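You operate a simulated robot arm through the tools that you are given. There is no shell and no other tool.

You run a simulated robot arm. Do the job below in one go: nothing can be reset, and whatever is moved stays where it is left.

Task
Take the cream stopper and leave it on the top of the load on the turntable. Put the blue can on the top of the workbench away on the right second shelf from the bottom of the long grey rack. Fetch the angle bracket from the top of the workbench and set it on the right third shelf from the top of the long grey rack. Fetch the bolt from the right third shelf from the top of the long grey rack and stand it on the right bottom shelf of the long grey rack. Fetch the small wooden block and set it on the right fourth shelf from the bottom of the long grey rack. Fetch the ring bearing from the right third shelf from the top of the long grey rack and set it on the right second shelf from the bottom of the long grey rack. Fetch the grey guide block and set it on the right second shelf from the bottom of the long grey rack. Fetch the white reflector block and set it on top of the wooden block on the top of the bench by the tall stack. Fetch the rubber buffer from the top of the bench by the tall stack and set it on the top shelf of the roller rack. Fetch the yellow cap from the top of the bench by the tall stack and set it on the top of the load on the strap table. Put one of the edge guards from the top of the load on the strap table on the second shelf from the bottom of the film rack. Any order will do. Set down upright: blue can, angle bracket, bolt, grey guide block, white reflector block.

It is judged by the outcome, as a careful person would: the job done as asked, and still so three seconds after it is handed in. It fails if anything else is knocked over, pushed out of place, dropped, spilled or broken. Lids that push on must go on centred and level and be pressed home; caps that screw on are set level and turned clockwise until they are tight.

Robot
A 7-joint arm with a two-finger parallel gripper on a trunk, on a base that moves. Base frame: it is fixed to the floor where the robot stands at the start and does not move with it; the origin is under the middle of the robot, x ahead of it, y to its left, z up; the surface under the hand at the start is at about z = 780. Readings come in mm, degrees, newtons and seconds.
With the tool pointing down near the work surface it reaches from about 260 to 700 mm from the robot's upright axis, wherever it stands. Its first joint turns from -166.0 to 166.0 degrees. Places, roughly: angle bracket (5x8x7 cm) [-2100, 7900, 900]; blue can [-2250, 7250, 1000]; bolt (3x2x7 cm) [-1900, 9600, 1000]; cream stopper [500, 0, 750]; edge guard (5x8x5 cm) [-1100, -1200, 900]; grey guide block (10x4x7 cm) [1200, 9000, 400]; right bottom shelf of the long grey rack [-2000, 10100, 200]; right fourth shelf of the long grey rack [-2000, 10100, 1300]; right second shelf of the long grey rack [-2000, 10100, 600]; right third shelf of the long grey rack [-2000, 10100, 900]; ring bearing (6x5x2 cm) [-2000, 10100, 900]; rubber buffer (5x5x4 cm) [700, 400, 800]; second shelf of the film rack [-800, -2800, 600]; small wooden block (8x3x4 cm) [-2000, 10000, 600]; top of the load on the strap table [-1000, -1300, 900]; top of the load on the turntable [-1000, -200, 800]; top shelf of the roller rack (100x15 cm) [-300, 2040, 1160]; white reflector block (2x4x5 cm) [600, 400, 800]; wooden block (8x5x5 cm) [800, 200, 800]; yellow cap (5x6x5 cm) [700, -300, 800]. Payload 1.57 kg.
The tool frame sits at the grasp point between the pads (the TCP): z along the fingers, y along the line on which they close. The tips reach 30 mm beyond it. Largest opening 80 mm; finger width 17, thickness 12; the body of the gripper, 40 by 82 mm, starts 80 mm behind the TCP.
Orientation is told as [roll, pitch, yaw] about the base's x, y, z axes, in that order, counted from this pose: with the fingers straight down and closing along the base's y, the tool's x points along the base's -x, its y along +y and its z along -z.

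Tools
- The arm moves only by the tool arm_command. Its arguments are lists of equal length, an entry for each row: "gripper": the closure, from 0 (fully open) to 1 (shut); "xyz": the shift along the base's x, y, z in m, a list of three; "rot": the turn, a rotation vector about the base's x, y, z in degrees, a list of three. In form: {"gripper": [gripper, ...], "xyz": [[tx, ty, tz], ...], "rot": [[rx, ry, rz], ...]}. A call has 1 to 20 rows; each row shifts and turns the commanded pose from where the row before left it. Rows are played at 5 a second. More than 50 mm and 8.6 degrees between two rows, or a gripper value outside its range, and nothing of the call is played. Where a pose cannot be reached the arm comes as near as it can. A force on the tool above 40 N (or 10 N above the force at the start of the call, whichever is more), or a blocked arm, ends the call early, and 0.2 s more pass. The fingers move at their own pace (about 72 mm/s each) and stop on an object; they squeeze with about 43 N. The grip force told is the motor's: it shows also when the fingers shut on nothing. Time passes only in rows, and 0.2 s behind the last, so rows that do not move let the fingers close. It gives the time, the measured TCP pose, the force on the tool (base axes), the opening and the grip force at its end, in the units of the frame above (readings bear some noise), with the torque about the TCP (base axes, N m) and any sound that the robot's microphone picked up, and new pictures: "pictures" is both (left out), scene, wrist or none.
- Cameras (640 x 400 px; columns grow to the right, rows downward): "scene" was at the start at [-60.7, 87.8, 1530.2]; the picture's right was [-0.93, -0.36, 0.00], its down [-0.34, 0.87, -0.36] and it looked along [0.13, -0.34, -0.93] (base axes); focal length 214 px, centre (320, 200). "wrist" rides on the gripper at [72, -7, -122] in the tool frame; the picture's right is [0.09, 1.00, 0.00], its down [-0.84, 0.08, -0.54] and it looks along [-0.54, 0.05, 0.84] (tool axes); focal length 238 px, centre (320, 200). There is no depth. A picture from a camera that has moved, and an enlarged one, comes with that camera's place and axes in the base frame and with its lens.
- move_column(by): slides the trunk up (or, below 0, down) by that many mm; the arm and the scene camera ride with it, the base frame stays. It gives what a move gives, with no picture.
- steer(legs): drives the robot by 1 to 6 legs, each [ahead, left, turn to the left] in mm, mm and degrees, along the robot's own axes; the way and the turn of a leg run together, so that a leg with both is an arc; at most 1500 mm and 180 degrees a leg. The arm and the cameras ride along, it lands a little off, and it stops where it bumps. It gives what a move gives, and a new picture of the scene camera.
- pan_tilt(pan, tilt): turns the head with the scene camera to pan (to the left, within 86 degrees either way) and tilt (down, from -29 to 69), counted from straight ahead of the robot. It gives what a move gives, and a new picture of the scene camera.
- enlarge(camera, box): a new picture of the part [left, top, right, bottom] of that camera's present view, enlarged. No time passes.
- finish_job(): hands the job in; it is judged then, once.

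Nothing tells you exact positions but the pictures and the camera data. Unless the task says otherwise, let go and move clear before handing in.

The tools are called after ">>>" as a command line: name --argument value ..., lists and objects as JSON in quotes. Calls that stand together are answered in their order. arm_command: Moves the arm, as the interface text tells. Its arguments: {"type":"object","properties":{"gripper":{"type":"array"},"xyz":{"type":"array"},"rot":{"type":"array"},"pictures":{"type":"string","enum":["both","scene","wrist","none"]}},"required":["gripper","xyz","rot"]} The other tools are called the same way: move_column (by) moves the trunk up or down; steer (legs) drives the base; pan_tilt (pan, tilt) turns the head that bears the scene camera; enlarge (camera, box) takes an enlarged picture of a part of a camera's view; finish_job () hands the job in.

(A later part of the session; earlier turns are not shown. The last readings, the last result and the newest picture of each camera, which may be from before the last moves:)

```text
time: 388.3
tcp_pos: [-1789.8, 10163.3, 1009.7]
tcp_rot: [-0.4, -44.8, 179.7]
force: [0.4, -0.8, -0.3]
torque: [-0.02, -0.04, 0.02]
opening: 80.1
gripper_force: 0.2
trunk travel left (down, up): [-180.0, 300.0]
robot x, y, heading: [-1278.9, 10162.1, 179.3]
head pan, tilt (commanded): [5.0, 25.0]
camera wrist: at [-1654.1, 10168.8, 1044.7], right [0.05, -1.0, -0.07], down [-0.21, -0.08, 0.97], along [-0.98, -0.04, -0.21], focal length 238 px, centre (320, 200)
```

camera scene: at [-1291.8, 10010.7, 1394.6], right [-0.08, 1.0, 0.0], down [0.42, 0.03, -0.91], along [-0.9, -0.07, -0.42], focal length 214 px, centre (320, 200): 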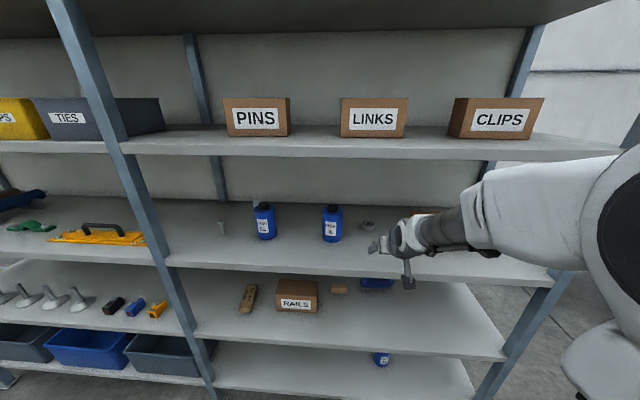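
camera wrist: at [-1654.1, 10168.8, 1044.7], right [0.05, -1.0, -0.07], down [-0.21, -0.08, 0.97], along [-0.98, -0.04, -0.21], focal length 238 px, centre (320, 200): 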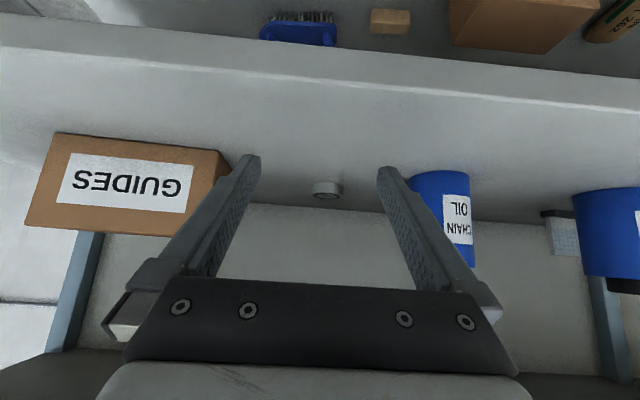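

The ring is straight ahead between the GUIDES box and a bottle. Moving 120 mm closer with a small lateral correction.

>>> steer --legs '[[120, 15, 0.7]]'

>>> arm_command --gripper '[0]' --xyz '[[0, 0, 0]]' --rot '[[0, 0, 0]]' --pictures "wrist"

```text
time: 389.8
tcp_pos: [-1909.2, 10143.9, 1010.1]
tcp_rot: [-0.4, -44.8, -179.6]
force: [0.1, 0.1, 0.1]
torque: [0.0, -0.02, 0.0]
opening: 80.2
gripper_force: 0.0
trunk travel left (down, up): [-180.0, 300.0]
robot x, y, heading: [-1397.4, 10146.1, -180.1]
head pan, tilt (commanded): [5.0, 25.0]
camera scene: at [-1409.3, 9996.1, 1394.6], right [-0.09, 1.0, 0.0], down [0.42, 0.04, -0.91], along [-0.9, -0.08, -0.42], focal length 214 px, centre (320, 200)
```

scene: 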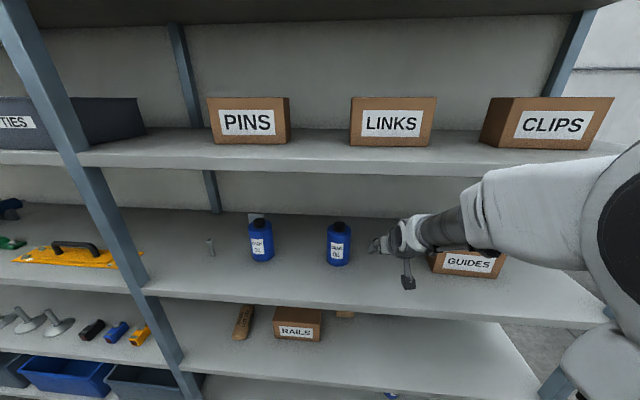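

```text
time: 390.2
tcp_pos: [-1910.2, 10143.6, 1009.8]
tcp_rot: [-0.4, -44.9, -179.6]
force: [-0.1, 0.0, -0.5]
torque: [-0.01, 0.0, -0.01]
opening: 80.1
gripper_force: 0.1
trunk travel left (down, up): [-180.0, 300.0]
robot x, y, heading: [-1398.0, 10144.1, -179.7]
head pan, tilt (commanded): [5.0, 25.0]
camera wrist: at [-1773.8, 10149.3, 1044.7], right [0.07, -1.0, -0.07], down [-0.21, -0.08, 0.97], along [-0.98, -0.05, -0.21], focal length 238 px, centre (320, 200)
```

wrist: 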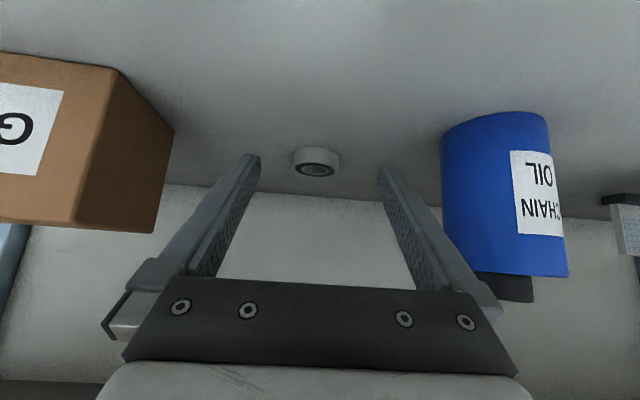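

Parallax gives the shelf at z≈938 and the ring's centre near (−2034, 10145). I'll extend forward, then lower with the tips just off the shelf.

>>> arm_command --gripper '[0, 0, 0, 0, 0]' --xyz '[[-0.04, 0.001, 0], [-0.04, 0, 0], [-0.023, 0, 0], [0, 0, -0.02], [0, 0, 0]]' --rot '[[0, 0, 0], [0, 0, 0], [0, 0, 0], [0, 0, 0], [0, 0, 0]]' --pictures "wrist"

>>> enlarge --camera "wrist" --box '[230, 60, 410, 180]'

```text
time: 391.4
tcp_pos: [-2013.3, 10143.0, 989.3]
tcp_rot: [-0.4, -44.9, -179.6]
force: [-1.0, 0.6, 0.6]
torque: [0.03, -0.04, 0.01]
opening: 79.9
gripper_force: 0.1
trunk travel left (down, up): [-180.0, 300.0]
robot x, y, heading: [-1395.2, 10146.3, -180.0]
head pan, tilt (commanded): [5.0, 25.0]
camera wrist: at [-1877.9, 10148.9, 1022.8], right [0.07, -1.0, -0.07], down [-0.21, -0.08, 0.97], along [-0.98, -0.05, -0.21], focal length 238 px, centre (320, 200)
```

wrist: 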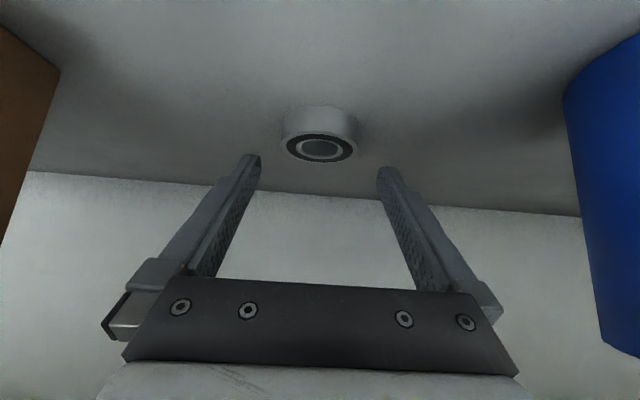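

```text
3.33 times, centred on (320, 120) of wrist
camera zoom: at [-1877.9, 10148.9, 1022.8], right [0.07, -1.0, -0.07], down [-0.21, -0.08, 0.97], along [-0.98, -0.05, -0.21], focal length 794 px, centre (320, 467)
```

zoom: 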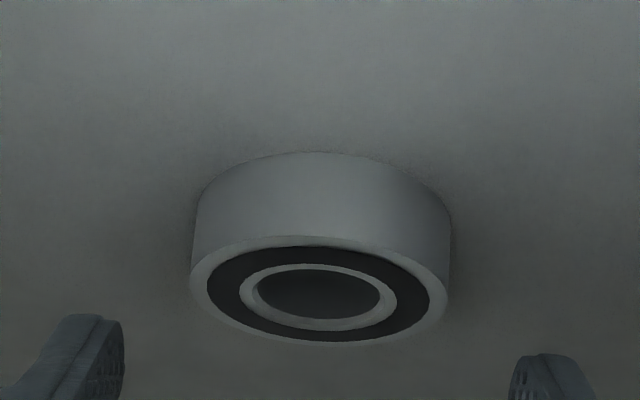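

The bearing is clearly centred between the fingertips. Lowering so the tips overlap its rim, then closing.

>>> arm_command --gripper '[0, 0, 0, 0]' --xyz '[[0.001, 0.001, -0.012], [0, 0, -0.006], [0, 0, -0.003], [0, 0, 0]]' --rot '[[0, 0, 0], [0, 0, 0], [0, 0, 0], [0, 0, 0]]' --pictures "none"

>>> arm_command --gripper '[0.3, 0.5, 1, 1, 1]' --xyz '[[0, 0, 0], [0, 0, 0], [0, 0, 0], [0, 0, 0], [0, 0, 0]]' --rot '[[0, 0, 0], [0, 0, 0], [0, 0, 0], [0, 0, 0], [0, 0, 0]]' --pictures "wrist"

```text
time: 392.4
tcp_pos: [-2010.1, 10145.2, 968.7]
tcp_rot: [-0.3, -44.9, -179.6]
force: [-0.8, 0.3, -0.2]
torque: [-0.02, 0.03, -0.01]
opening: 80.0
gripper_force: 0.1
trunk travel left (down, up): [-180.0, 300.0]
robot x, y, heading: [-1394.5, 10142.4, -179.9]
head pan, tilt (commanded): [5.0, 25.0]
```

```text
time: 393.6
tcp_pos: [-2010.5, 10143.9, 968.5]
tcp_rot: [-0.4, -44.9, -179.5]
force: [0.8, -0.6, 0.0]
torque: [-0.05, 0.01, -0.01]
opening: 49.9
gripper_force: 43.4
trunk travel left (down, up): [-180.0, 300.0]
robot x, y, heading: [-1396.8, 10143.6, -179.7]
head pan, tilt (commanded): [5.0, 25.0]
camera wrist: at [-1875.3, 10150.3, 1003.1], right [0.07, -1.0, -0.07], down [-0.21, -0.08, 0.97], along [-0.98, -0.05, -0.21], focal length 238 px, centre (320, 200)
```

wrist: 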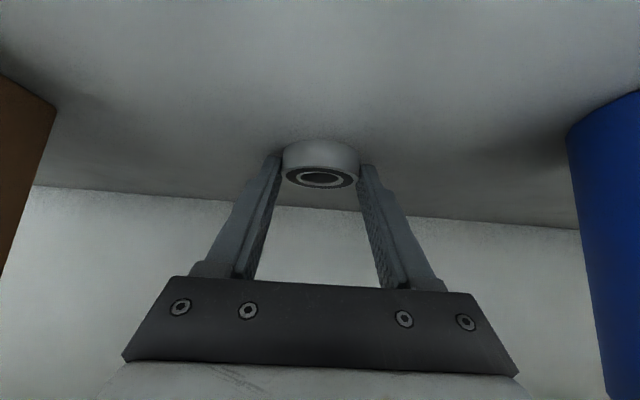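

Gripped at 50 mm. Lifting slowly and checking that the ring comes along.

>>> arm_command --gripper '[1, 1, 1, 1, 1]' --xyz '[[0, 0, 0], [0, 0, 0.01], [0, 0, 0.015], [0, 0, 0.015], [0, 0, 0]]' --rot '[[0, 0, 0], [0, 0, 0], [0, 0, 0], [0, 0, 0], [0, 0, 0]]' --pictures "wrist"

```text
time: 394.8
tcp_pos: [-2010.4, 10146.8, 1008.3]
tcp_rot: [-0.4, -45.0, -179.7]
force: [-0.5, -0.4, -1.5]
torque: [-0.05, -0.04, -0.01]
opening: 50.0
gripper_force: 43.1
trunk travel left (down, up): [-180.0, 300.0]
robot x, y, heading: [-1397.0, 10144.5, -179.8]
head pan, tilt (commanded): [5.0, 25.0]
camera wrist: at [-1875.6, 10151.6, 1043.7], right [0.07, -1.0, -0.07], down [-0.21, -0.08, 0.97], along [-0.98, -0.05, -0.21], focal length 238 px, centre (320, 200)
```

wrist: 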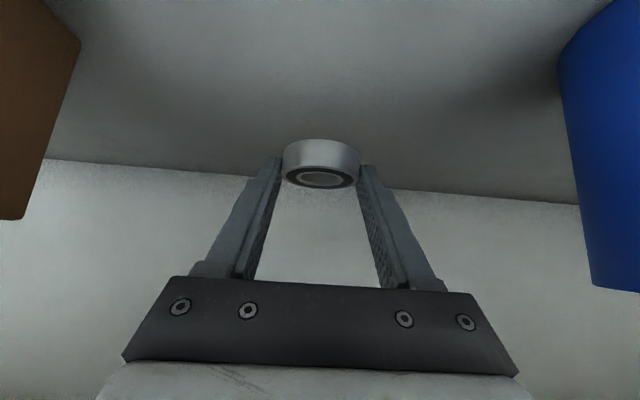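

The ring is held level. I'll back out, lower the trunk and hand to second-shelf height, and shift right to a free spot near y≈10400.

>>> steer --legs '[[-300, 0, 0]]'

>>> move_column --by -178

>>> arm_command --gripper '[1, 1, 1, 1, 1, 1]' --xyz '[[0.02, 0, -0.036], [0.02, 0, -0.036], [0.02, 0, -0.036], [0.02, 0, -0.036], [0.02, 0, -0.036], [0, 0, 0]]' --rot '[[0, 0, 0], [0, 0, 0], [0, 0, 0], [0, 0, 0], [0, 0, 0], [0, 0, 0]]' --pictures "none"

>>> steer --legs '[[0, -255, 0], [150, 0, 0]]'

```text
time: 397.3
tcp_pos: [-1707.3, 10143.9, 1008.4]
tcp_rot: [-0.4, -44.8, -179.2]
force: [-1.4, -0.3, -1.9]
torque: [0.0, -0.03, 0.0]
opening: 50.1
gripper_force: 42.8
trunk travel left (down, up): [-180.0, 300.0]
robot x, y, heading: [-1092.3, 10144.7, -179.7]
head pan, tilt (commanded): [5.0, 25.0]
camera scene: at [-1105.7, 9997.2, 1394.6], right [-0.09, 1.0, 0.0], down [0.42, 0.04, -0.91], along [-0.9, -0.08, -0.42], focal length 214 px, centre (320, 200)
```

scene: 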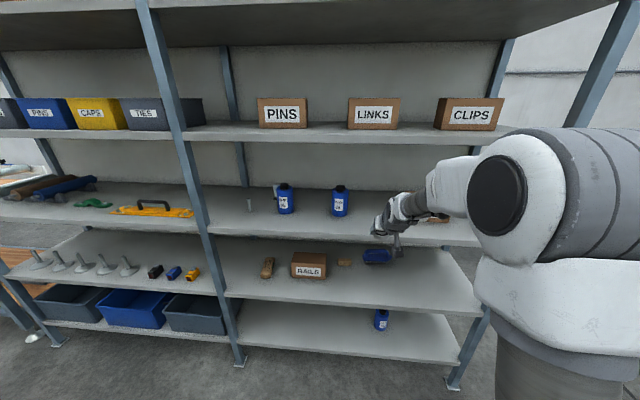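

```text
time: 399.3
tcp_pos: [-1707.3, 10143.8, 829.7]
tcp_rot: [-0.4, -44.9, -179.3]
force: [0.8, -0.2, -2.3]
torque: [-0.02, -0.03, 0.04]
opening: 49.4
gripper_force: 42.8
trunk travel left (down, up): [-2.0, 478.0]
robot x, y, heading: [-1095.3, 10146.9, -179.7]
head pan, tilt (commanded): [5.0, 25.0]
```

```text
time: 400.7
tcp_pos: [-1604.6, 10147.9, 651.0]
tcp_rot: [-0.4, -45.0, -179.4]
force: [0.1, -0.6, -1.0]
torque: [-0.02, -0.02, -0.04]
opening: 49.6
gripper_force: 42.9
trunk travel left (down, up): [-2.0, 478.0]
robot x, y, heading: [-1095.5, 10146.2, -179.6]
head pan, tilt (commanded): [5.0, 25.0]
```

```text
time: 404.5
tcp_pos: [-1756.7, 10401.3, 651.3]
tcp_rot: [-0.4, -44.9, -179.3]
force: [0.9, -0.5, -1.7]
torque: [0.01, -0.03, 0.05]
opening: 49.3
gripper_force: 43.4
trunk travel left (down, up): [-2.0, 478.0]
robot x, y, heading: [-1241.1, 10400.3, -179.6]
head pan, tilt (commanded): [5.0, 25.0]
camera scene: at [-1255.8, 10252.9, 1216.6], right [-0.09, 1.0, 0.0], down [0.42, 0.04, -0.91], along [-0.9, -0.09, -0.42], focal length 214 px, centre (320, 200)
```

scene: 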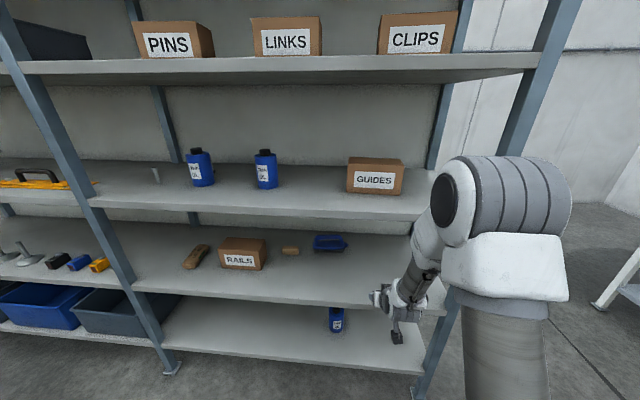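

The ring is at the right height, 40 mm above the second shelf. Driving in and checking with the wrist camera.

>>> steer --legs '[[120, 0, 0]]'

>>> arm_command --gripper '[1, 1]' --xyz '[[-0.02, 0, 0], [0, 0, -0.01]]' --rot '[[0, 0, 0], [0, 0, 0]]' --pictures "both"

```text
time: 405.9
tcp_pos: [-1873.9, 10400.1, 651.6]
tcp_rot: [-0.3, -44.9, -179.3]
force: [-0.1, 0.5, -1.0]
torque: [0.0, -0.02, -0.02]
opening: 49.6
gripper_force: 43.1
trunk travel left (down, up): [-2.0, 478.0]
robot x, y, heading: [-1361.5, 10400.2, -179.3]
head pan, tilt (commanded): [5.0, 25.0]
camera scene: at [-1373.8, 10252.1, 1216.6], right [-0.09, 1.0, 0.0], down [0.42, 0.04, -0.91], along [-0.9, -0.09, -0.42], focal length 214 px, centre (320, 200)
```

scene: 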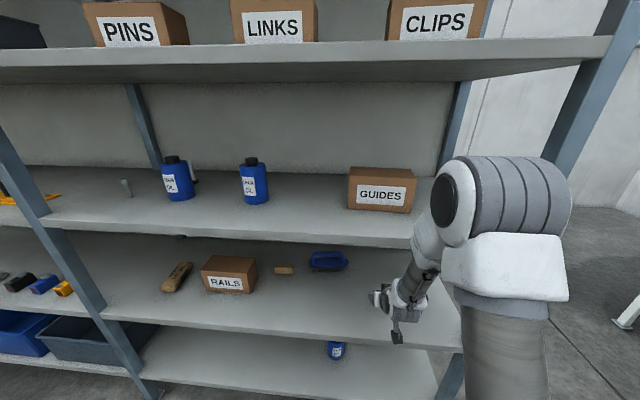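

```text
time: 406.5
tcp_pos: [-1895.2, 10398.9, 641.6]
tcp_rot: [-0.4, -45.0, -179.2]
force: [-0.3, -0.6, -0.9]
torque: [-0.02, 0.01, -0.06]
opening: 49.5
gripper_force: 42.5
trunk travel left (down, up): [-2.0, 478.0]
robot x, y, heading: [-1359.6, 10398.2, -179.6]
head pan, tilt (commanded): [5.0, 25.0]
camera scene: at [-1373.7, 10252.1, 1216.6], right [-0.09, 1.0, 0.0], down [0.42, 0.04, -0.91], along [-0.9, -0.09, -0.42], focal length 214 px, centre (320, 200)
camera wrist: at [-1758.9, 10405.7, 675.8], right [0.07, -0.99, -0.07], down [-0.21, -0.08, 0.97], along [-0.98, -0.06, -0.21], focal length 238 px, centre (320, 200)
```

scene: 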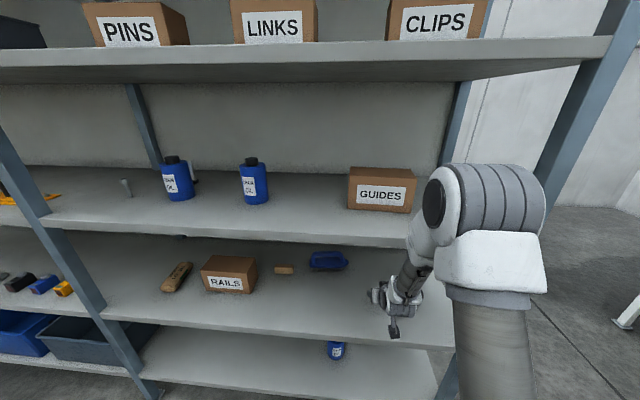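
wrist: 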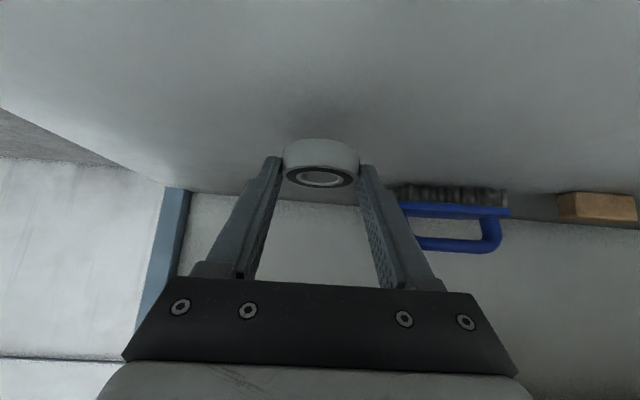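

Clear spot on the shelf. Lowering to contact.

>>> arm_command --gripper '[1, 1, 1, 1]' --xyz '[[0, 0, -0.01], [0, 0, -0.008], [0, 0, -0.005], [0, 0, 0]]' --rot '[[0, 0, 0], [0, 0, 0], [0, 0, 0], [0, 0, 0]]' --pictures "none"

>>> arm_command --gripper '[1, 1, 1]' --xyz '[[0, 0, -0.003], [0, 0, -0.002], [0, 0, 0]]' --rot '[[0, 0, 0], [0, 0, 0], [0, 0, 0]]' --pictures "none"

>>> arm_command --gripper '[1, 1, 1]' --xyz '[[0, 0, -0.002], [0, 0, -0.002], [0, 0, 0]]' --rot '[[0, 0, 0], [0, 0, 0], [0, 0, 0]]' --pictures "wrist"

```text
time: 407.5
tcp_pos: [-1894.7, 10399.1, 619.0]
tcp_rot: [-0.4, -44.9, -179.4]
force: [0.4, 0.5, -2.7]
torque: [-0.01, -0.01, -0.01]
opening: 49.4
gripper_force: 42.7
trunk travel left (down, up): [-2.0, 478.0]
robot x, y, heading: [-1361.2, 10400.2, -179.6]
head pan, tilt (commanded): [5.0, 25.0]
```

```text
time: 408.3
tcp_pos: [-1894.7, 10398.7, 611.8]
tcp_rot: [-0.4, -44.9, -179.4]
force: [0.4, 0.6, -1.2]
torque: [0.02, -0.02, 0.01]
opening: 49.2
gripper_force: 43.0
trunk travel left (down, up): [-2.0, 478.0]
robot x, y, heading: [-1359.5, 10396.8, -179.6]
head pan, tilt (commanded): [5.0, 25.0]
```

```text
time: 409.1
tcp_pos: [-1895.2, 10398.5, 609.1]
tcp_rot: [-0.4, -44.8, -179.2]
force: [0.7, 0.6, -2.1]
torque: [-0.03, 0.0, 0.01]
opening: 49.3
gripper_force: 42.7
trunk travel left (down, up): [-2.0, 478.0]
robot x, y, heading: [-1363.7, 10401.1, -179.5]
head pan, tilt (commanded): [5.0, 25.0]
camera wrist: at [-1759.2, 10406.5, 643.9], right [0.07, -0.99, -0.07], down [-0.21, -0.08, 0.97], along [-0.98, -0.06, -0.21], focal length 238 px, centre (320, 200)
```

wrist: 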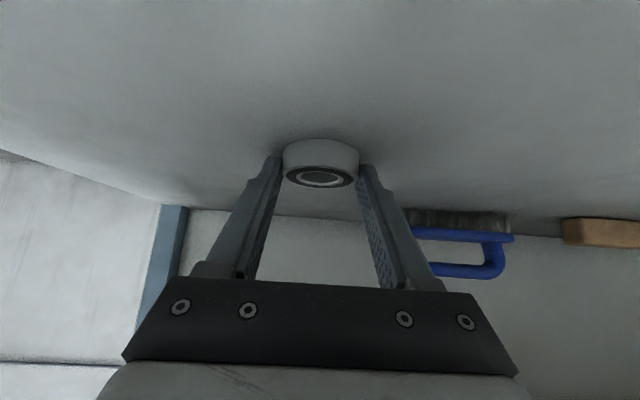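

Still no contact at TCP z≈609. Continuing in 2 mm steps.

>>> arm_command --gripper '[1, 1, 1]' --xyz '[[0, 0, -0.002], [0, 0, -0.002], [0, 0, 0]]' --rot '[[0, 0, 0], [0, 0, 0], [0, 0, 0]]' --pictures "none"

>>> arm_command --gripper '[1, 1, 1]' --xyz '[[0, 0, -0.002], [0, 0, -0.001], [0, 0, 0]]' --rot '[[0, 0, 0], [0, 0, 0], [0, 0, 0]]' --pictures "none"

>>> arm_command --gripper '[1, 1, 1]' --xyz '[[0, 0, -0.001], [0, 0, -0.001], [0, 0, 0]]' --rot '[[0, 0, 0], [0, 0, 0], [0, 0, 0]]' --pictures "none"

```text
time: 409.9
tcp_pos: [-1894.7, 10400.7, 606.9]
tcp_rot: [-0.4, -45.5, -179.3]
force: [3.9, 0.9, 23.1]
torque: [-0.25, 0.17, 0.17]
opening: 49.1
gripper_force: 42.8
trunk travel left (down, up): [-2.0, 478.0]
robot x, y, heading: [-1363.0, 10402.5, -179.8]
head pan, tilt (commanded): [5.0, 25.0]
```

```text
time: 410.4
tcp_pos: [-1897.9, 10400.2, 607.5]
tcp_rot: [-0.4, -45.8, -179.3]
force: [-0.1, 0.4, 11.0]
torque: [-0.25, 0.06, 0.0]
opening: 48.7
gripper_force: 43.2
trunk travel left (down, up): [-2.0, 478.0]
robot x, y, heading: [-1360.9, 10400.4, -179.8]
head pan, tilt (commanded): [5.0, 25.0]
stopped in row 2: the force on the tool passed its limit at 42 N (the readings are from after the stop); the commanded pose is now the measured one
```

```text
time: 411.2
tcp_pos: [-1897.9, 10401.0, 607.5]
tcp_rot: [-0.4, -45.9, -179.3]
force: [-4.4, 0.2, 32.5]
torque: [-0.52, 0.21, 0.12]
opening: 48.4
gripper_force: 42.4
trunk travel left (down, up): [-2.0, 478.0]
robot x, y, heading: [-1363.1, 10399.7, -179.4]
head pan, tilt (commanded): [5.0, 25.0]
```

Contact: the second shelf is at z≈577. Relieving, opening and backing the hand off.

>>> arm_command --gripper '[1, 1, 0.7, 0.2, 0.1, 0.1, 0.1, 0.1]' --xyz '[[0, 0, 0.003], [0, 0, 0], [0, 0, 0], [0, 0, 0], [0, 0, 0], [0, 0, 0.02], [0, 0, 0.02], [0.02, 0, 0.01]]' --rot '[[0, 0, 0], [0, 0, 0], [0, 0, 0], [0, 0, 0], [0, 0, 0], [0, 0, 0], [0, 0, 0], [0, 0, 0]]' --pictures "wrist"

```text
time: 413.0
tcp_pos: [-1875.0, 10399.7, 657.1]
tcp_rot: [-0.4, -45.3, -179.2]
force: [-0.1, -0.2, -0.1]
torque: [-0.02, -0.02, 0.0]
opening: 72.2
gripper_force: 0.1
trunk travel left (down, up): [-2.0, 478.0]
robot x, y, heading: [-1360.0, 10399.7, -179.8]
head pan, tilt (commanded): [5.0, 25.0]
camera wrist: at [-1739.7, 10406.0, 691.3], right [0.07, -0.99, -0.07], down [-0.2, -0.08, 0.98], along [-0.98, -0.06, -0.21], focal length 238 px, centre (320, 200)
```

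wrist: 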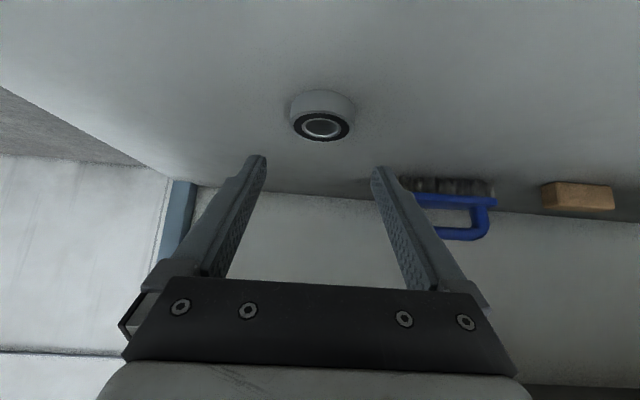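

The ring rests on the second shelf. Now the small wooden block: I'll back out, shift left to y≈10048, and look at it closely.

>>> steer --legs '[[-140, 0, 0], [0, 352, 0], [140, 0, 0]]'

>>> arm_command --gripper '[0, 0]' --xyz '[[0, 0, 0], [0, 0, 0]]' --rot '[[0, 0, 0], [0, 0, 0]]' --pictures "wrist"

>>> enlarge --camera "wrist" --box '[230, 100, 410, 220]'

```text
time: 418.6
tcp_pos: [-1868.1, 10032.7, 658.0]
tcp_rot: [-0.4, -45.4, -178.5]
force: [0.6, -0.6, -0.3]
torque: [0.02, -0.02, 0.03]
opening: 72.1
gripper_force: 0.0
trunk travel left (down, up): [-2.0, 478.0]
robot x, y, heading: [-1353.8, 10038.1, -178.6]
head pan, tilt (commanded): [5.0, 25.0]
camera scene: at [-1364.1, 9892.0, 1216.6], right [-0.11, 0.99, 0.0], down [0.42, 0.05, -0.91], along [-0.9, -0.1, -0.42], focal length 214 px, centre (320, 200)
```

scene: 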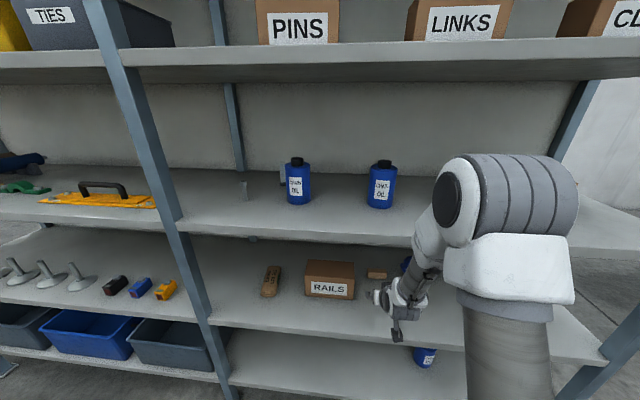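

```text
time: 419.2
tcp_pos: [-1868.3, 10032.5, 656.6]
tcp_rot: [-0.4, -45.4, -178.5]
force: [-0.2, 0.5, -0.1]
torque: [0.03, 0.01, -0.03]
opening: 80.0
gripper_force: 0.0
trunk travel left (down, up): [-2.0, 478.0]
robot x, y, heading: [-1350.8, 10039.9, -178.9]
head pan, tilt (commanded): [5.0, 25.0]
camera wrist: at [-1732.6, 10041.3, 691.6], right [0.09, -0.99, -0.07], down [-0.2, -0.09, 0.98], along [-0.98, -0.07, -0.21], focal length 238 px, centre (320, 200)
```

wrist: 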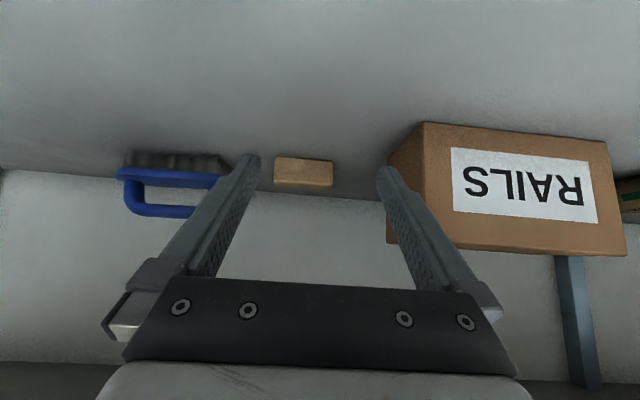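

```text
3.33 times, centred on (320, 160) of wrist
camera zoom: at [-1732.6, 10041.3, 691.6], right [0.09, -0.99, -0.07], down [-0.2, -0.09, 0.98], along [-0.98, -0.07, -0.21], focal length 794 px, centre (320, 333)
```

zoom: 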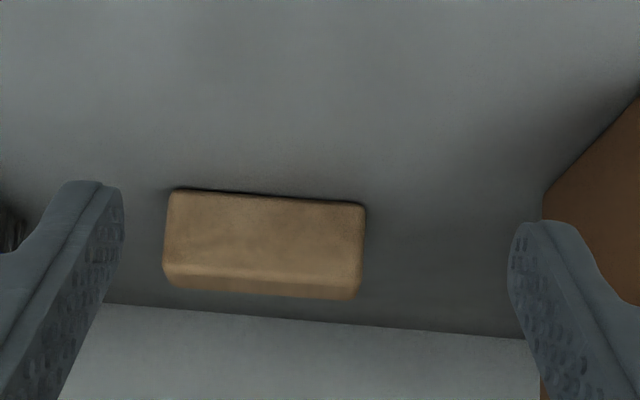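

The block measures ~74 mm long, which fits the 80 mm opening with 3 mm each side. I'll position above it, aligned to its slight rotation, and check.

>>> arm_command --gripper '[0, 0, 0, 0]' --xyz '[[-0.0433, 0.004, 0], [-0.0433, 0.004, 0], [-0.0433, 0.004, 0], [0, 0, 0]]' --rot '[[0, 0, 0.6], [0, 0, 0.6], [0, 0, 0.6], [0, 0, 0]]' --pictures "wrist"

>>> enlarge --camera "wrist" --box '[230, 70, 410, 190]'

```text
time: 420.4
tcp_pos: [-1952.8, 10037.2, 635.7]
tcp_rot: [0.1, -41.4, -176.3]
force: [0.5, 0.2, 0.4]
torque: [0.01, -0.06, -0.02]
opening: 79.9
gripper_force: 0.0
trunk travel left (down, up): [-2.0, 478.0]
robot x, y, heading: [-1345.8, 10040.4, -178.6]
head pan, tilt (commanded): [5.0, 25.0]
stopped in row 4: the arm was blocked; the commanded pose is now the measured one
camera wrist: at [-1820.1, 10052.3, 678.9], right [0.14, -0.99, -0.06], down [-0.26, -0.09, 0.96], along [-0.95, -0.11, -0.27], focal length 238 px, centre (320, 200)
```

wrist: 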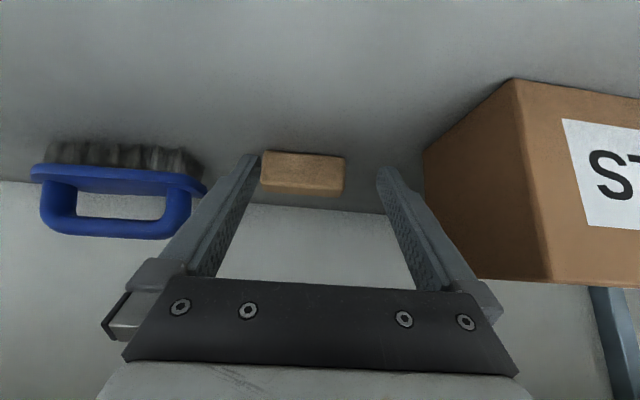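

```text
3.33 times, centred on (320, 130) of wrist
camera zoom: at [-1820.1, 10052.3, 678.9], right [0.14, -0.99, -0.06], down [-0.26, -0.09, 0.96], along [-0.95, -0.11, -0.27], focal length 794 px, centre (320, 433)
```

zoom: 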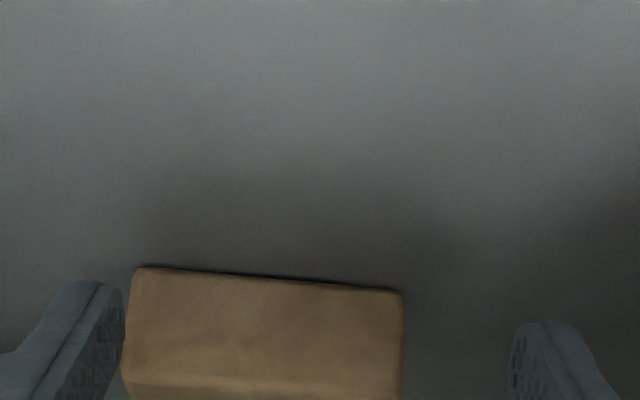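

The arm's upper part touched the third shelf's edge and stopped. I'll pull straight back and check the scene.

>>> arm_command --gripper '[0, 0, 0]' --xyz '[[0.02, 0, 0], [0.03, 0, 0], [0.03, 0, 0]]' --rot '[[0, 0, 0], [0, 0, 0], [0, 0, 0]]' --pictures "both"

```text
time: 421.2
tcp_pos: [-1880.9, 10038.6, 633.7]
tcp_rot: [0.1, -41.6, -176.4]
force: [-0.8, -0.3, -0.4]
torque: [0.0, -0.03, 0.02]
opening: 79.9
gripper_force: 0.1
trunk travel left (down, up): [-2.0, 478.0]
robot x, y, heading: [-1349.1, 10038.0, -178.9]
head pan, tilt (commanded): [5.0, 25.0]
camera scene: at [-1357.5, 9891.4, 1216.6], right [-0.11, 0.99, 0.0], down [0.42, 0.05, -0.91], along [-0.9, -0.1, -0.42], focal length 214 px, centre (320, 200)
camera wrist: at [-1748.8, 10053.3, 677.4], right [0.13, -0.99, -0.06], down [-0.26, -0.09, 0.96], along [-0.96, -0.11, -0.27], focal length 238 px, centre (320, 200)
```

scene: 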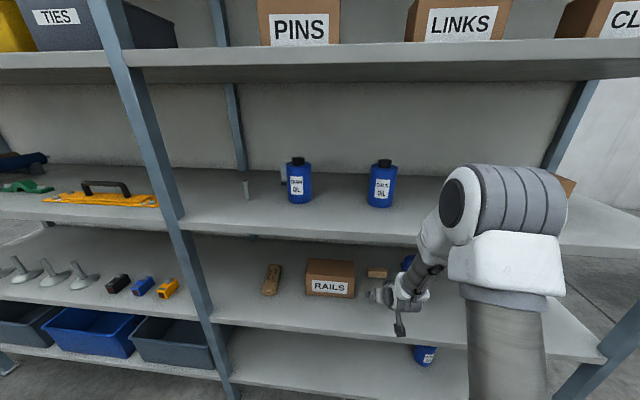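
wrist: 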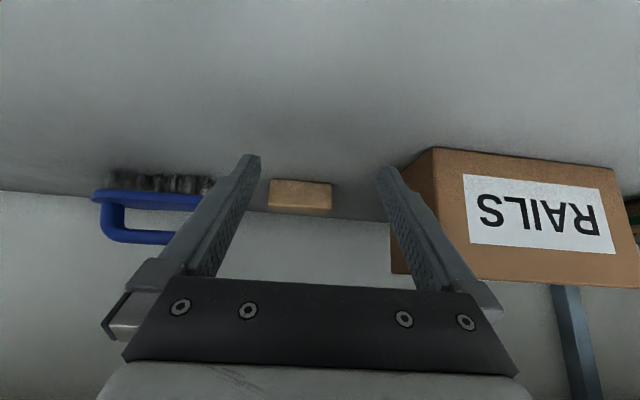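

Nothing was disturbed. I'll back the robot off so the arm is flatter, tilt the tool to 55°, and re-approach.

>>> steer --legs '[[-160, 0, 0]]'

>>> arm_command --gripper '[0, 0, 0, 0, 0, 0, 0]' --xyz '[[0, 0, 0.01], [0, 0, 0.005], [-0.03, 0, 0], [-0.04, 0, 0], [-0.04, 0, 0], [-0.04, 0, 0], [0, 0, 0]]' --rot '[[0, 7, 0], [0, 6.5, 0], [0, 0, 0], [0, 0, 0], [0, 0, 0], [0, 0, 0], [0, 0, 0]]' --pictures "both"

```text
time: 422.9
tcp_pos: [-1721.0, 10042.5, 633.4]
tcp_rot: [0.2, -41.4, -176.4]
force: [0.3, -0.5, -0.3]
torque: [-0.01, -0.01, 0.0]
opening: 79.9
gripper_force: 0.1
trunk travel left (down, up): [-2.0, 478.0]
robot x, y, heading: [-1184.3, 10045.8, -178.8]
head pan, tilt (commanded): [5.0, 25.0]
camera scene: at [-1197.1, 9894.8, 1216.6], right [-0.11, 0.99, 0.0], down [0.42, 0.05, -0.91], along [-0.9, -0.1, -0.42], focal length 214 px, centre (320, 200)
```

scene: 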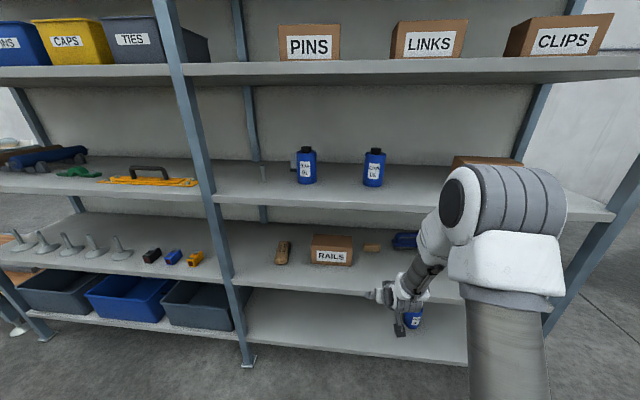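

```text
time: 424.5
tcp_pos: [-1871.8, 10042.8, 647.6]
tcp_rot: [-1.3, -55.0, -175.3]
force: [-0.6, -0.4, -0.2]
torque: [0.02, -0.05, -0.02]
opening: 80.1
gripper_force: 0.1
trunk travel left (down, up): [-2.0, 478.0]
robot x, y, heading: [-1187.3, 10040.9, -179.0]
head pan, tilt (commanded): [5.0, 25.0]
camera scene: at [-1197.0, 9894.8, 1216.6], right [-0.11, 0.99, 0.0], down [0.42, 0.05, -0.91], along [-0.9, -0.1, -0.42], focal length 214 px, centre (320, 200)
camera wrist: at [-1732.4, 10055.6, 657.5], right [0.12, -0.99, -0.09], down [-0.03, -0.09, 1.0], along [-0.99, -0.11, -0.04], focal length 238 px, centre (320, 200)
```

scene: 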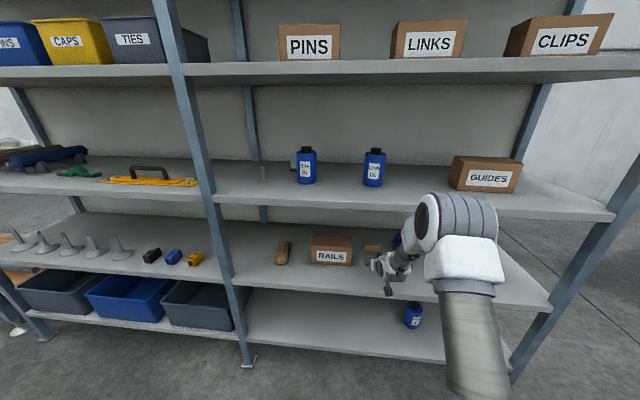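
wrist: 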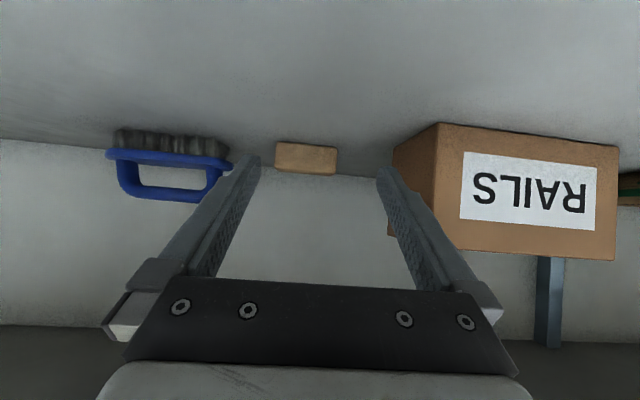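

The tool's closing axis now matches the block's rotation. I'll back the robot 20 mm and extend in small steps, watching for contact.

>>> steer --legs '[[-20, 0, 0]]'

>>> arm_command --gripper '[0, 0, 0, 0, 0]' --xyz '[[-0.025, 0, 0], [-0.025, 0, 0], [-0.025, 0, 0], [-0.02, 0, 0], [0, 0, 0]]' --rot '[[0, 0, 0], [0, 0, 0], [0, 0, 0], [0, 0, 0], [0, 0, 0]]' --pictures "scene"

>>> enlarge --camera "scene" --box '[340, 160, 540, 320]'

```text
time: 425.3
tcp_pos: [-1850.3, 10042.4, 648.3]
tcp_rot: [-1.4, -54.9, -175.3]
force: [0.1, 0.7, -0.1]
torque: [-0.02, 0.0, 0.03]
opening: 80.1
gripper_force: 0.1
trunk travel left (down, up): [-2.0, 478.0]
robot x, y, heading: [-1167.5, 10043.5, -178.8]
head pan, tilt (commanded): [5.0, 25.0]
camera scene: at [-1177.1, 9895.2, 1216.6], right [-0.11, 0.99, 0.0], down [0.42, 0.05, -0.91], along [-0.9, -0.1, -0.42], focal length 214 px, centre (320, 200)
```

scene: 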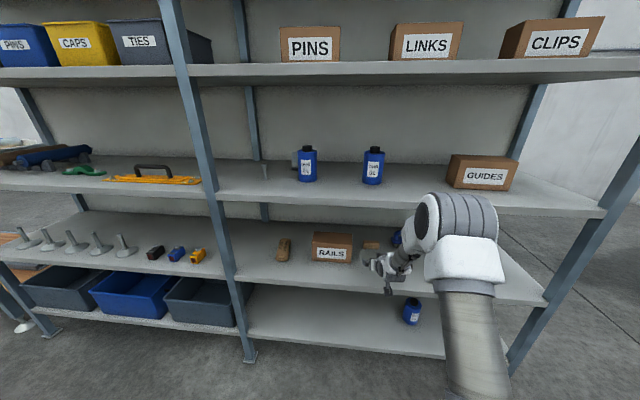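

```text
time: 426.5
tcp_pos: [-1946.2, 10040.5, 649.2]
tcp_rot: [-1.4, -55.1, -175.3]
force: [-0.1, -0.3, -0.2]
torque: [-0.02, 0.0, -0.02]
opening: 80.0
gripper_force: 0.1
trunk travel left (down, up): [-2.0, 478.0]
robot x, y, heading: [-1165.1, 10043.7, -179.1]
head pan, tilt (commanded): [5.0, 25.0]
camera scene: at [-1177.1, 9895.2, 1216.6], right [-0.11, 0.99, 0.0], down [0.42, 0.05, -0.91], along [-0.9, -0.1, -0.42], focal length 214 px, centre (320, 200)
```

scene: 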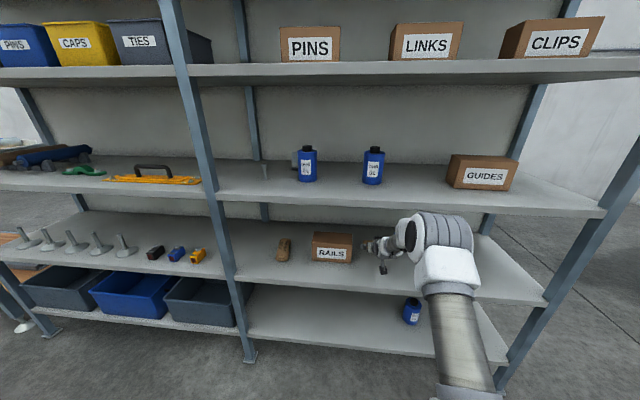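

```text
2.50 times, centred on (440, 240) of scene
camera zoom: at [-1177.1, 9895.2, 1216.6], right [-0.11, 0.99, 0.0], down [0.42, 0.05, -0.91], along [-0.9, -0.1, -0.42], focal length 536 px, centre (20, 100)
```

zoom: 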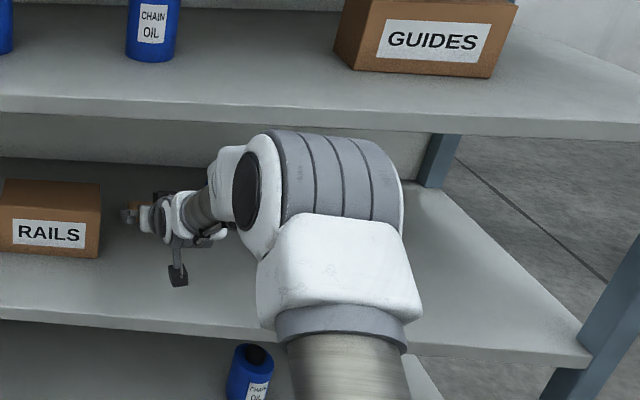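

The elbow is now below and in front of the third shelf's edge. Extending the remaining 70 mm in small steps.

>>> arm_command --gripper '[0, 0, 0, 0, 0]' --xyz '[[-0.02, 0.001, 0], [-0.02, 0.001, 0], [-0.02, 0.001, 0], [-0.01, 0.001, 0], [0, 0, 0]]' --rot '[[0, 0, 0], [0, 0, 0], [0, 0, 0], [0, 0, 0], [0, 0, 0]]' --pictures "both"

>>> enlarge --camera "wrist" --box '[230, 60, 410, 180]'

```text
time: 427.7
tcp_pos: [-2015.7, 10044.8, 645.8]
tcp_rot: [-1.3, -55.0, -175.3]
force: [0.5, 0.0, -0.2]
torque: [-0.02, 0.0, 0.01]
opening: 80.2
gripper_force: 0.1
trunk travel left (down, up): [-2.0, 478.0]
robot x, y, heading: [-1163.8, 10045.6, -178.9]
head pan, tilt (commanded): [5.0, 25.0]
camera scene: at [-1177.1, 9895.2, 1216.6], right [-0.11, 0.99, 0.0], down [0.42, 0.05, -0.91], along [-0.9, -0.1, -0.42], focal length 214 px, centre (320, 200)
camera wrist: at [-1876.8, 10059.7, 657.7], right [0.12, -0.99, -0.09], down [-0.03, -0.09, 1.0], along [-0.99, -0.11, -0.04], focal length 238 px, centre (320, 200)
```

scene: 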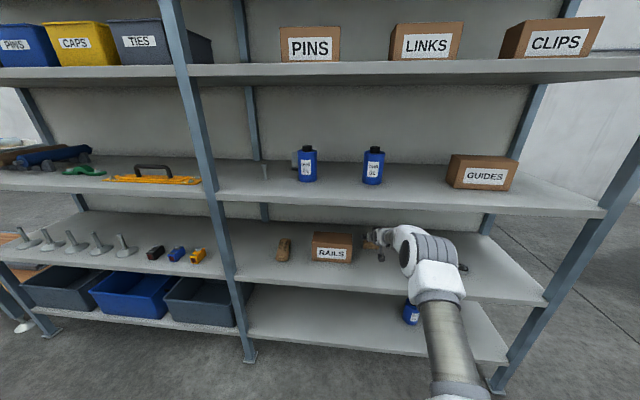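
wrist: 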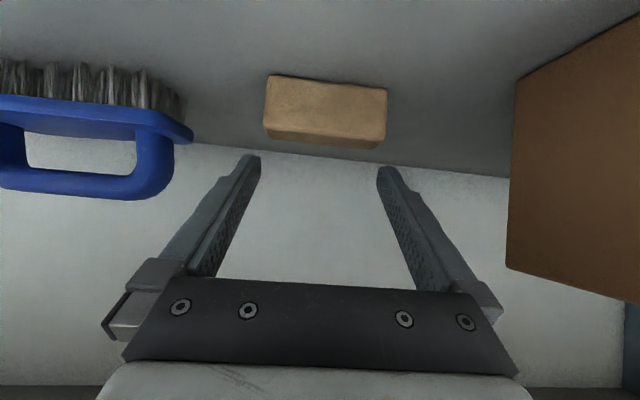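

```text
3.33 times, centred on (320, 120) of wrist
camera zoom: at [-1876.8, 10059.7, 657.7], right [0.12, -0.99, -0.09], down [-0.03, -0.09, 1.0], along [-0.99, -0.11, -0.04], focal length 794 px, centre (320, 467)
```

zoom: 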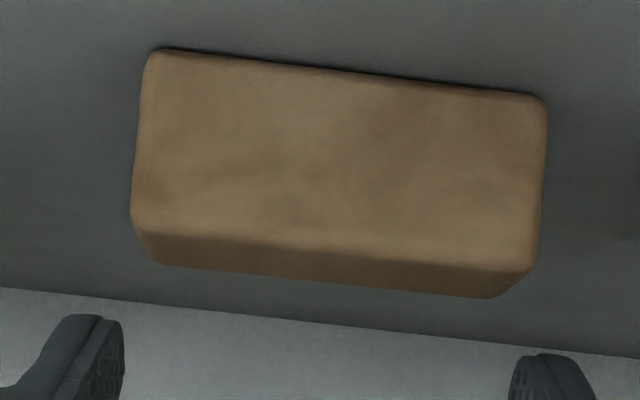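

The arm reached over the block without touching. By calculation the fingers are centred on it; lowering in stages.

>>> arm_command --gripper '[0, 0, 0]' --xyz '[[0, 0, -0.01], [0, 0, -0.007], [0, 0, 0]]' --rot '[[0, 0, 0], [0, 0, 0], [0, 0, 0]]' --pictures "wrist"

>>> enlarge --camera "wrist" --box '[230, 80, 410, 200]'

```text
time: 428.5
tcp_pos: [-2016.4, 10045.8, 629.7]
tcp_rot: [-1.3, -55.1, -175.3]
force: [1.0, 0.5, -0.4]
torque: [-0.02, -0.05, 0.04]
opening: 80.0
gripper_force: 0.2
trunk travel left (down, up): [-2.0, 478.0]
robot x, y, heading: [-1168.5, 10044.5, -178.8]
head pan, tilt (commanded): [5.0, 25.0]
camera wrist: at [-1876.8, 10060.1, 640.0], right [0.12, -0.99, -0.09], down [-0.03, -0.09, 1.0], along [-0.99, -0.11, -0.04], focal length 238 px, centre (320, 200)
```

wrist: 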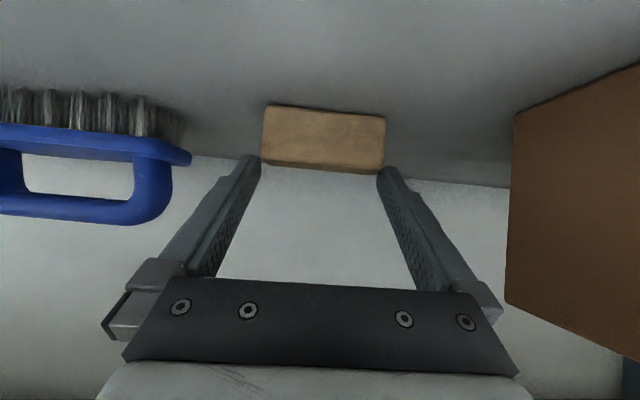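

```text
3.33 times, centred on (320, 140) of wrist
camera zoom: at [-1876.8, 10060.1, 640.0], right [0.12, -0.99, -0.09], down [-0.03, -0.09, 1.0], along [-0.99, -0.11, -0.04], focal length 794 px, centre (320, 400)
```

zoom: 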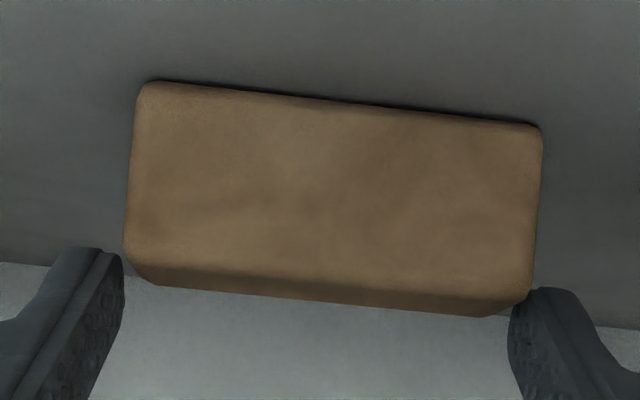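

Alignment is within about 1 mm. Nudging 1 mm and lowering around the block with force checks.

>>> arm_command --gripper '[0, 0, 0, 0]' --xyz '[[0, -0.0013, 0], [0, 0, -0.006], [0, 0, -0.004], [0, 0, 0]]' --rot '[[0, 0, 0], [0, 0, 0], [0, 0, 0], [0, 0, 0]]' --pictures "wrist"

>>> enlarge --camera "wrist" --box '[230, 80, 410, 200]'

```text
time: 429.5
tcp_pos: [-2014.4, 10045.3, 620.8]
tcp_rot: [-1.3, -55.0, -175.3]
force: [-0.4, -0.2, -0.2]
torque: [0.02, 0.03, 0.03]
opening: 80.0
gripper_force: 0.0
trunk travel left (down, up): [-2.0, 478.0]
robot x, y, heading: [-1170.7, 10043.3, -178.8]
head pan, tilt (commanded): [5.0, 25.0]
camera wrist: at [-1877.0, 10059.0, 630.6], right [0.12, -0.99, -0.09], down [-0.03, -0.09, 1.0], along [-0.99, -0.11, -0.04], focal length 238 px, centre (320, 200)
```

wrist: 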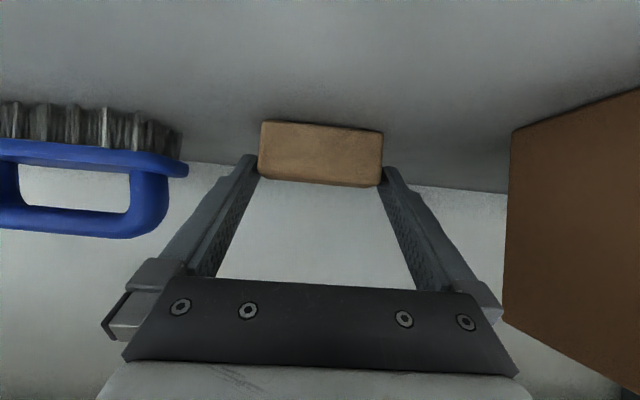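

```text
3.33 times, centred on (320, 140) of wrist
camera zoom: at [-1877.0, 10059.0, 630.6], right [0.12, -0.99, -0.09], down [-0.03, -0.09, 1.0], along [-0.99, -0.11, -0.04], focal length 794 px, centre (320, 400)
```

zoom: 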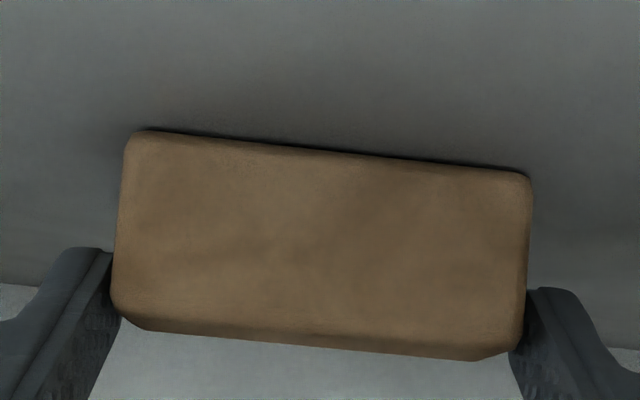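

The fingers now straddle the block without contact. Lowering the rest and closing.

>>> arm_command --gripper '[0, 0, 0, 1, 1, 1]' --xyz '[[0, 0, -0.007], [0, 0, -0.005], [0, 0, 0], [0, 0, 0], [0, 0, 0], [0, 0, 0]]' --rot '[[0, 0, 0], [0, 0, 0], [0, 0, 0], [0, 0, 0], [0, 0, 0], [0, 0, 0]]' --pictures "wrist"

```text
time: 430.9
tcp_pos: [-2015.9, 10044.5, 607.6]
tcp_rot: [-1.4, -55.0, -175.3]
force: [-0.4, -0.2, 0.5]
torque: [-0.01, 0.05, -0.02]
opening: 73.7
gripper_force: 42.8
trunk travel left (down, up): [-2.0, 478.0]
robot x, y, heading: [-1167.4, 10040.6, -178.8]
head pan, tilt (commanded): [5.0, 25.0]
camera wrist: at [-1877.2, 10058.9, 618.4], right [0.12, -0.99, -0.09], down [-0.03, -0.09, 1.0], along [-0.99, -0.11, -0.04], focal length 238 px, centre (320, 200)
```

wrist: 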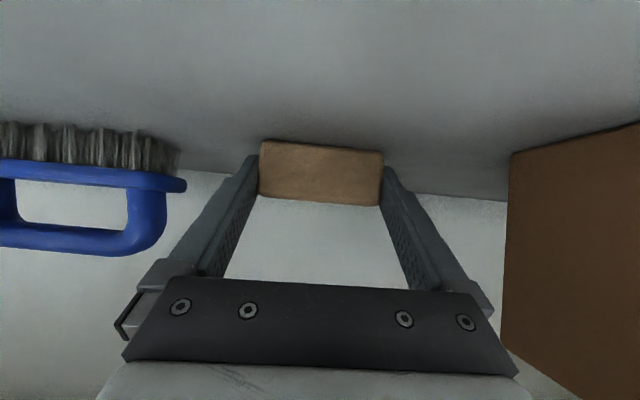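

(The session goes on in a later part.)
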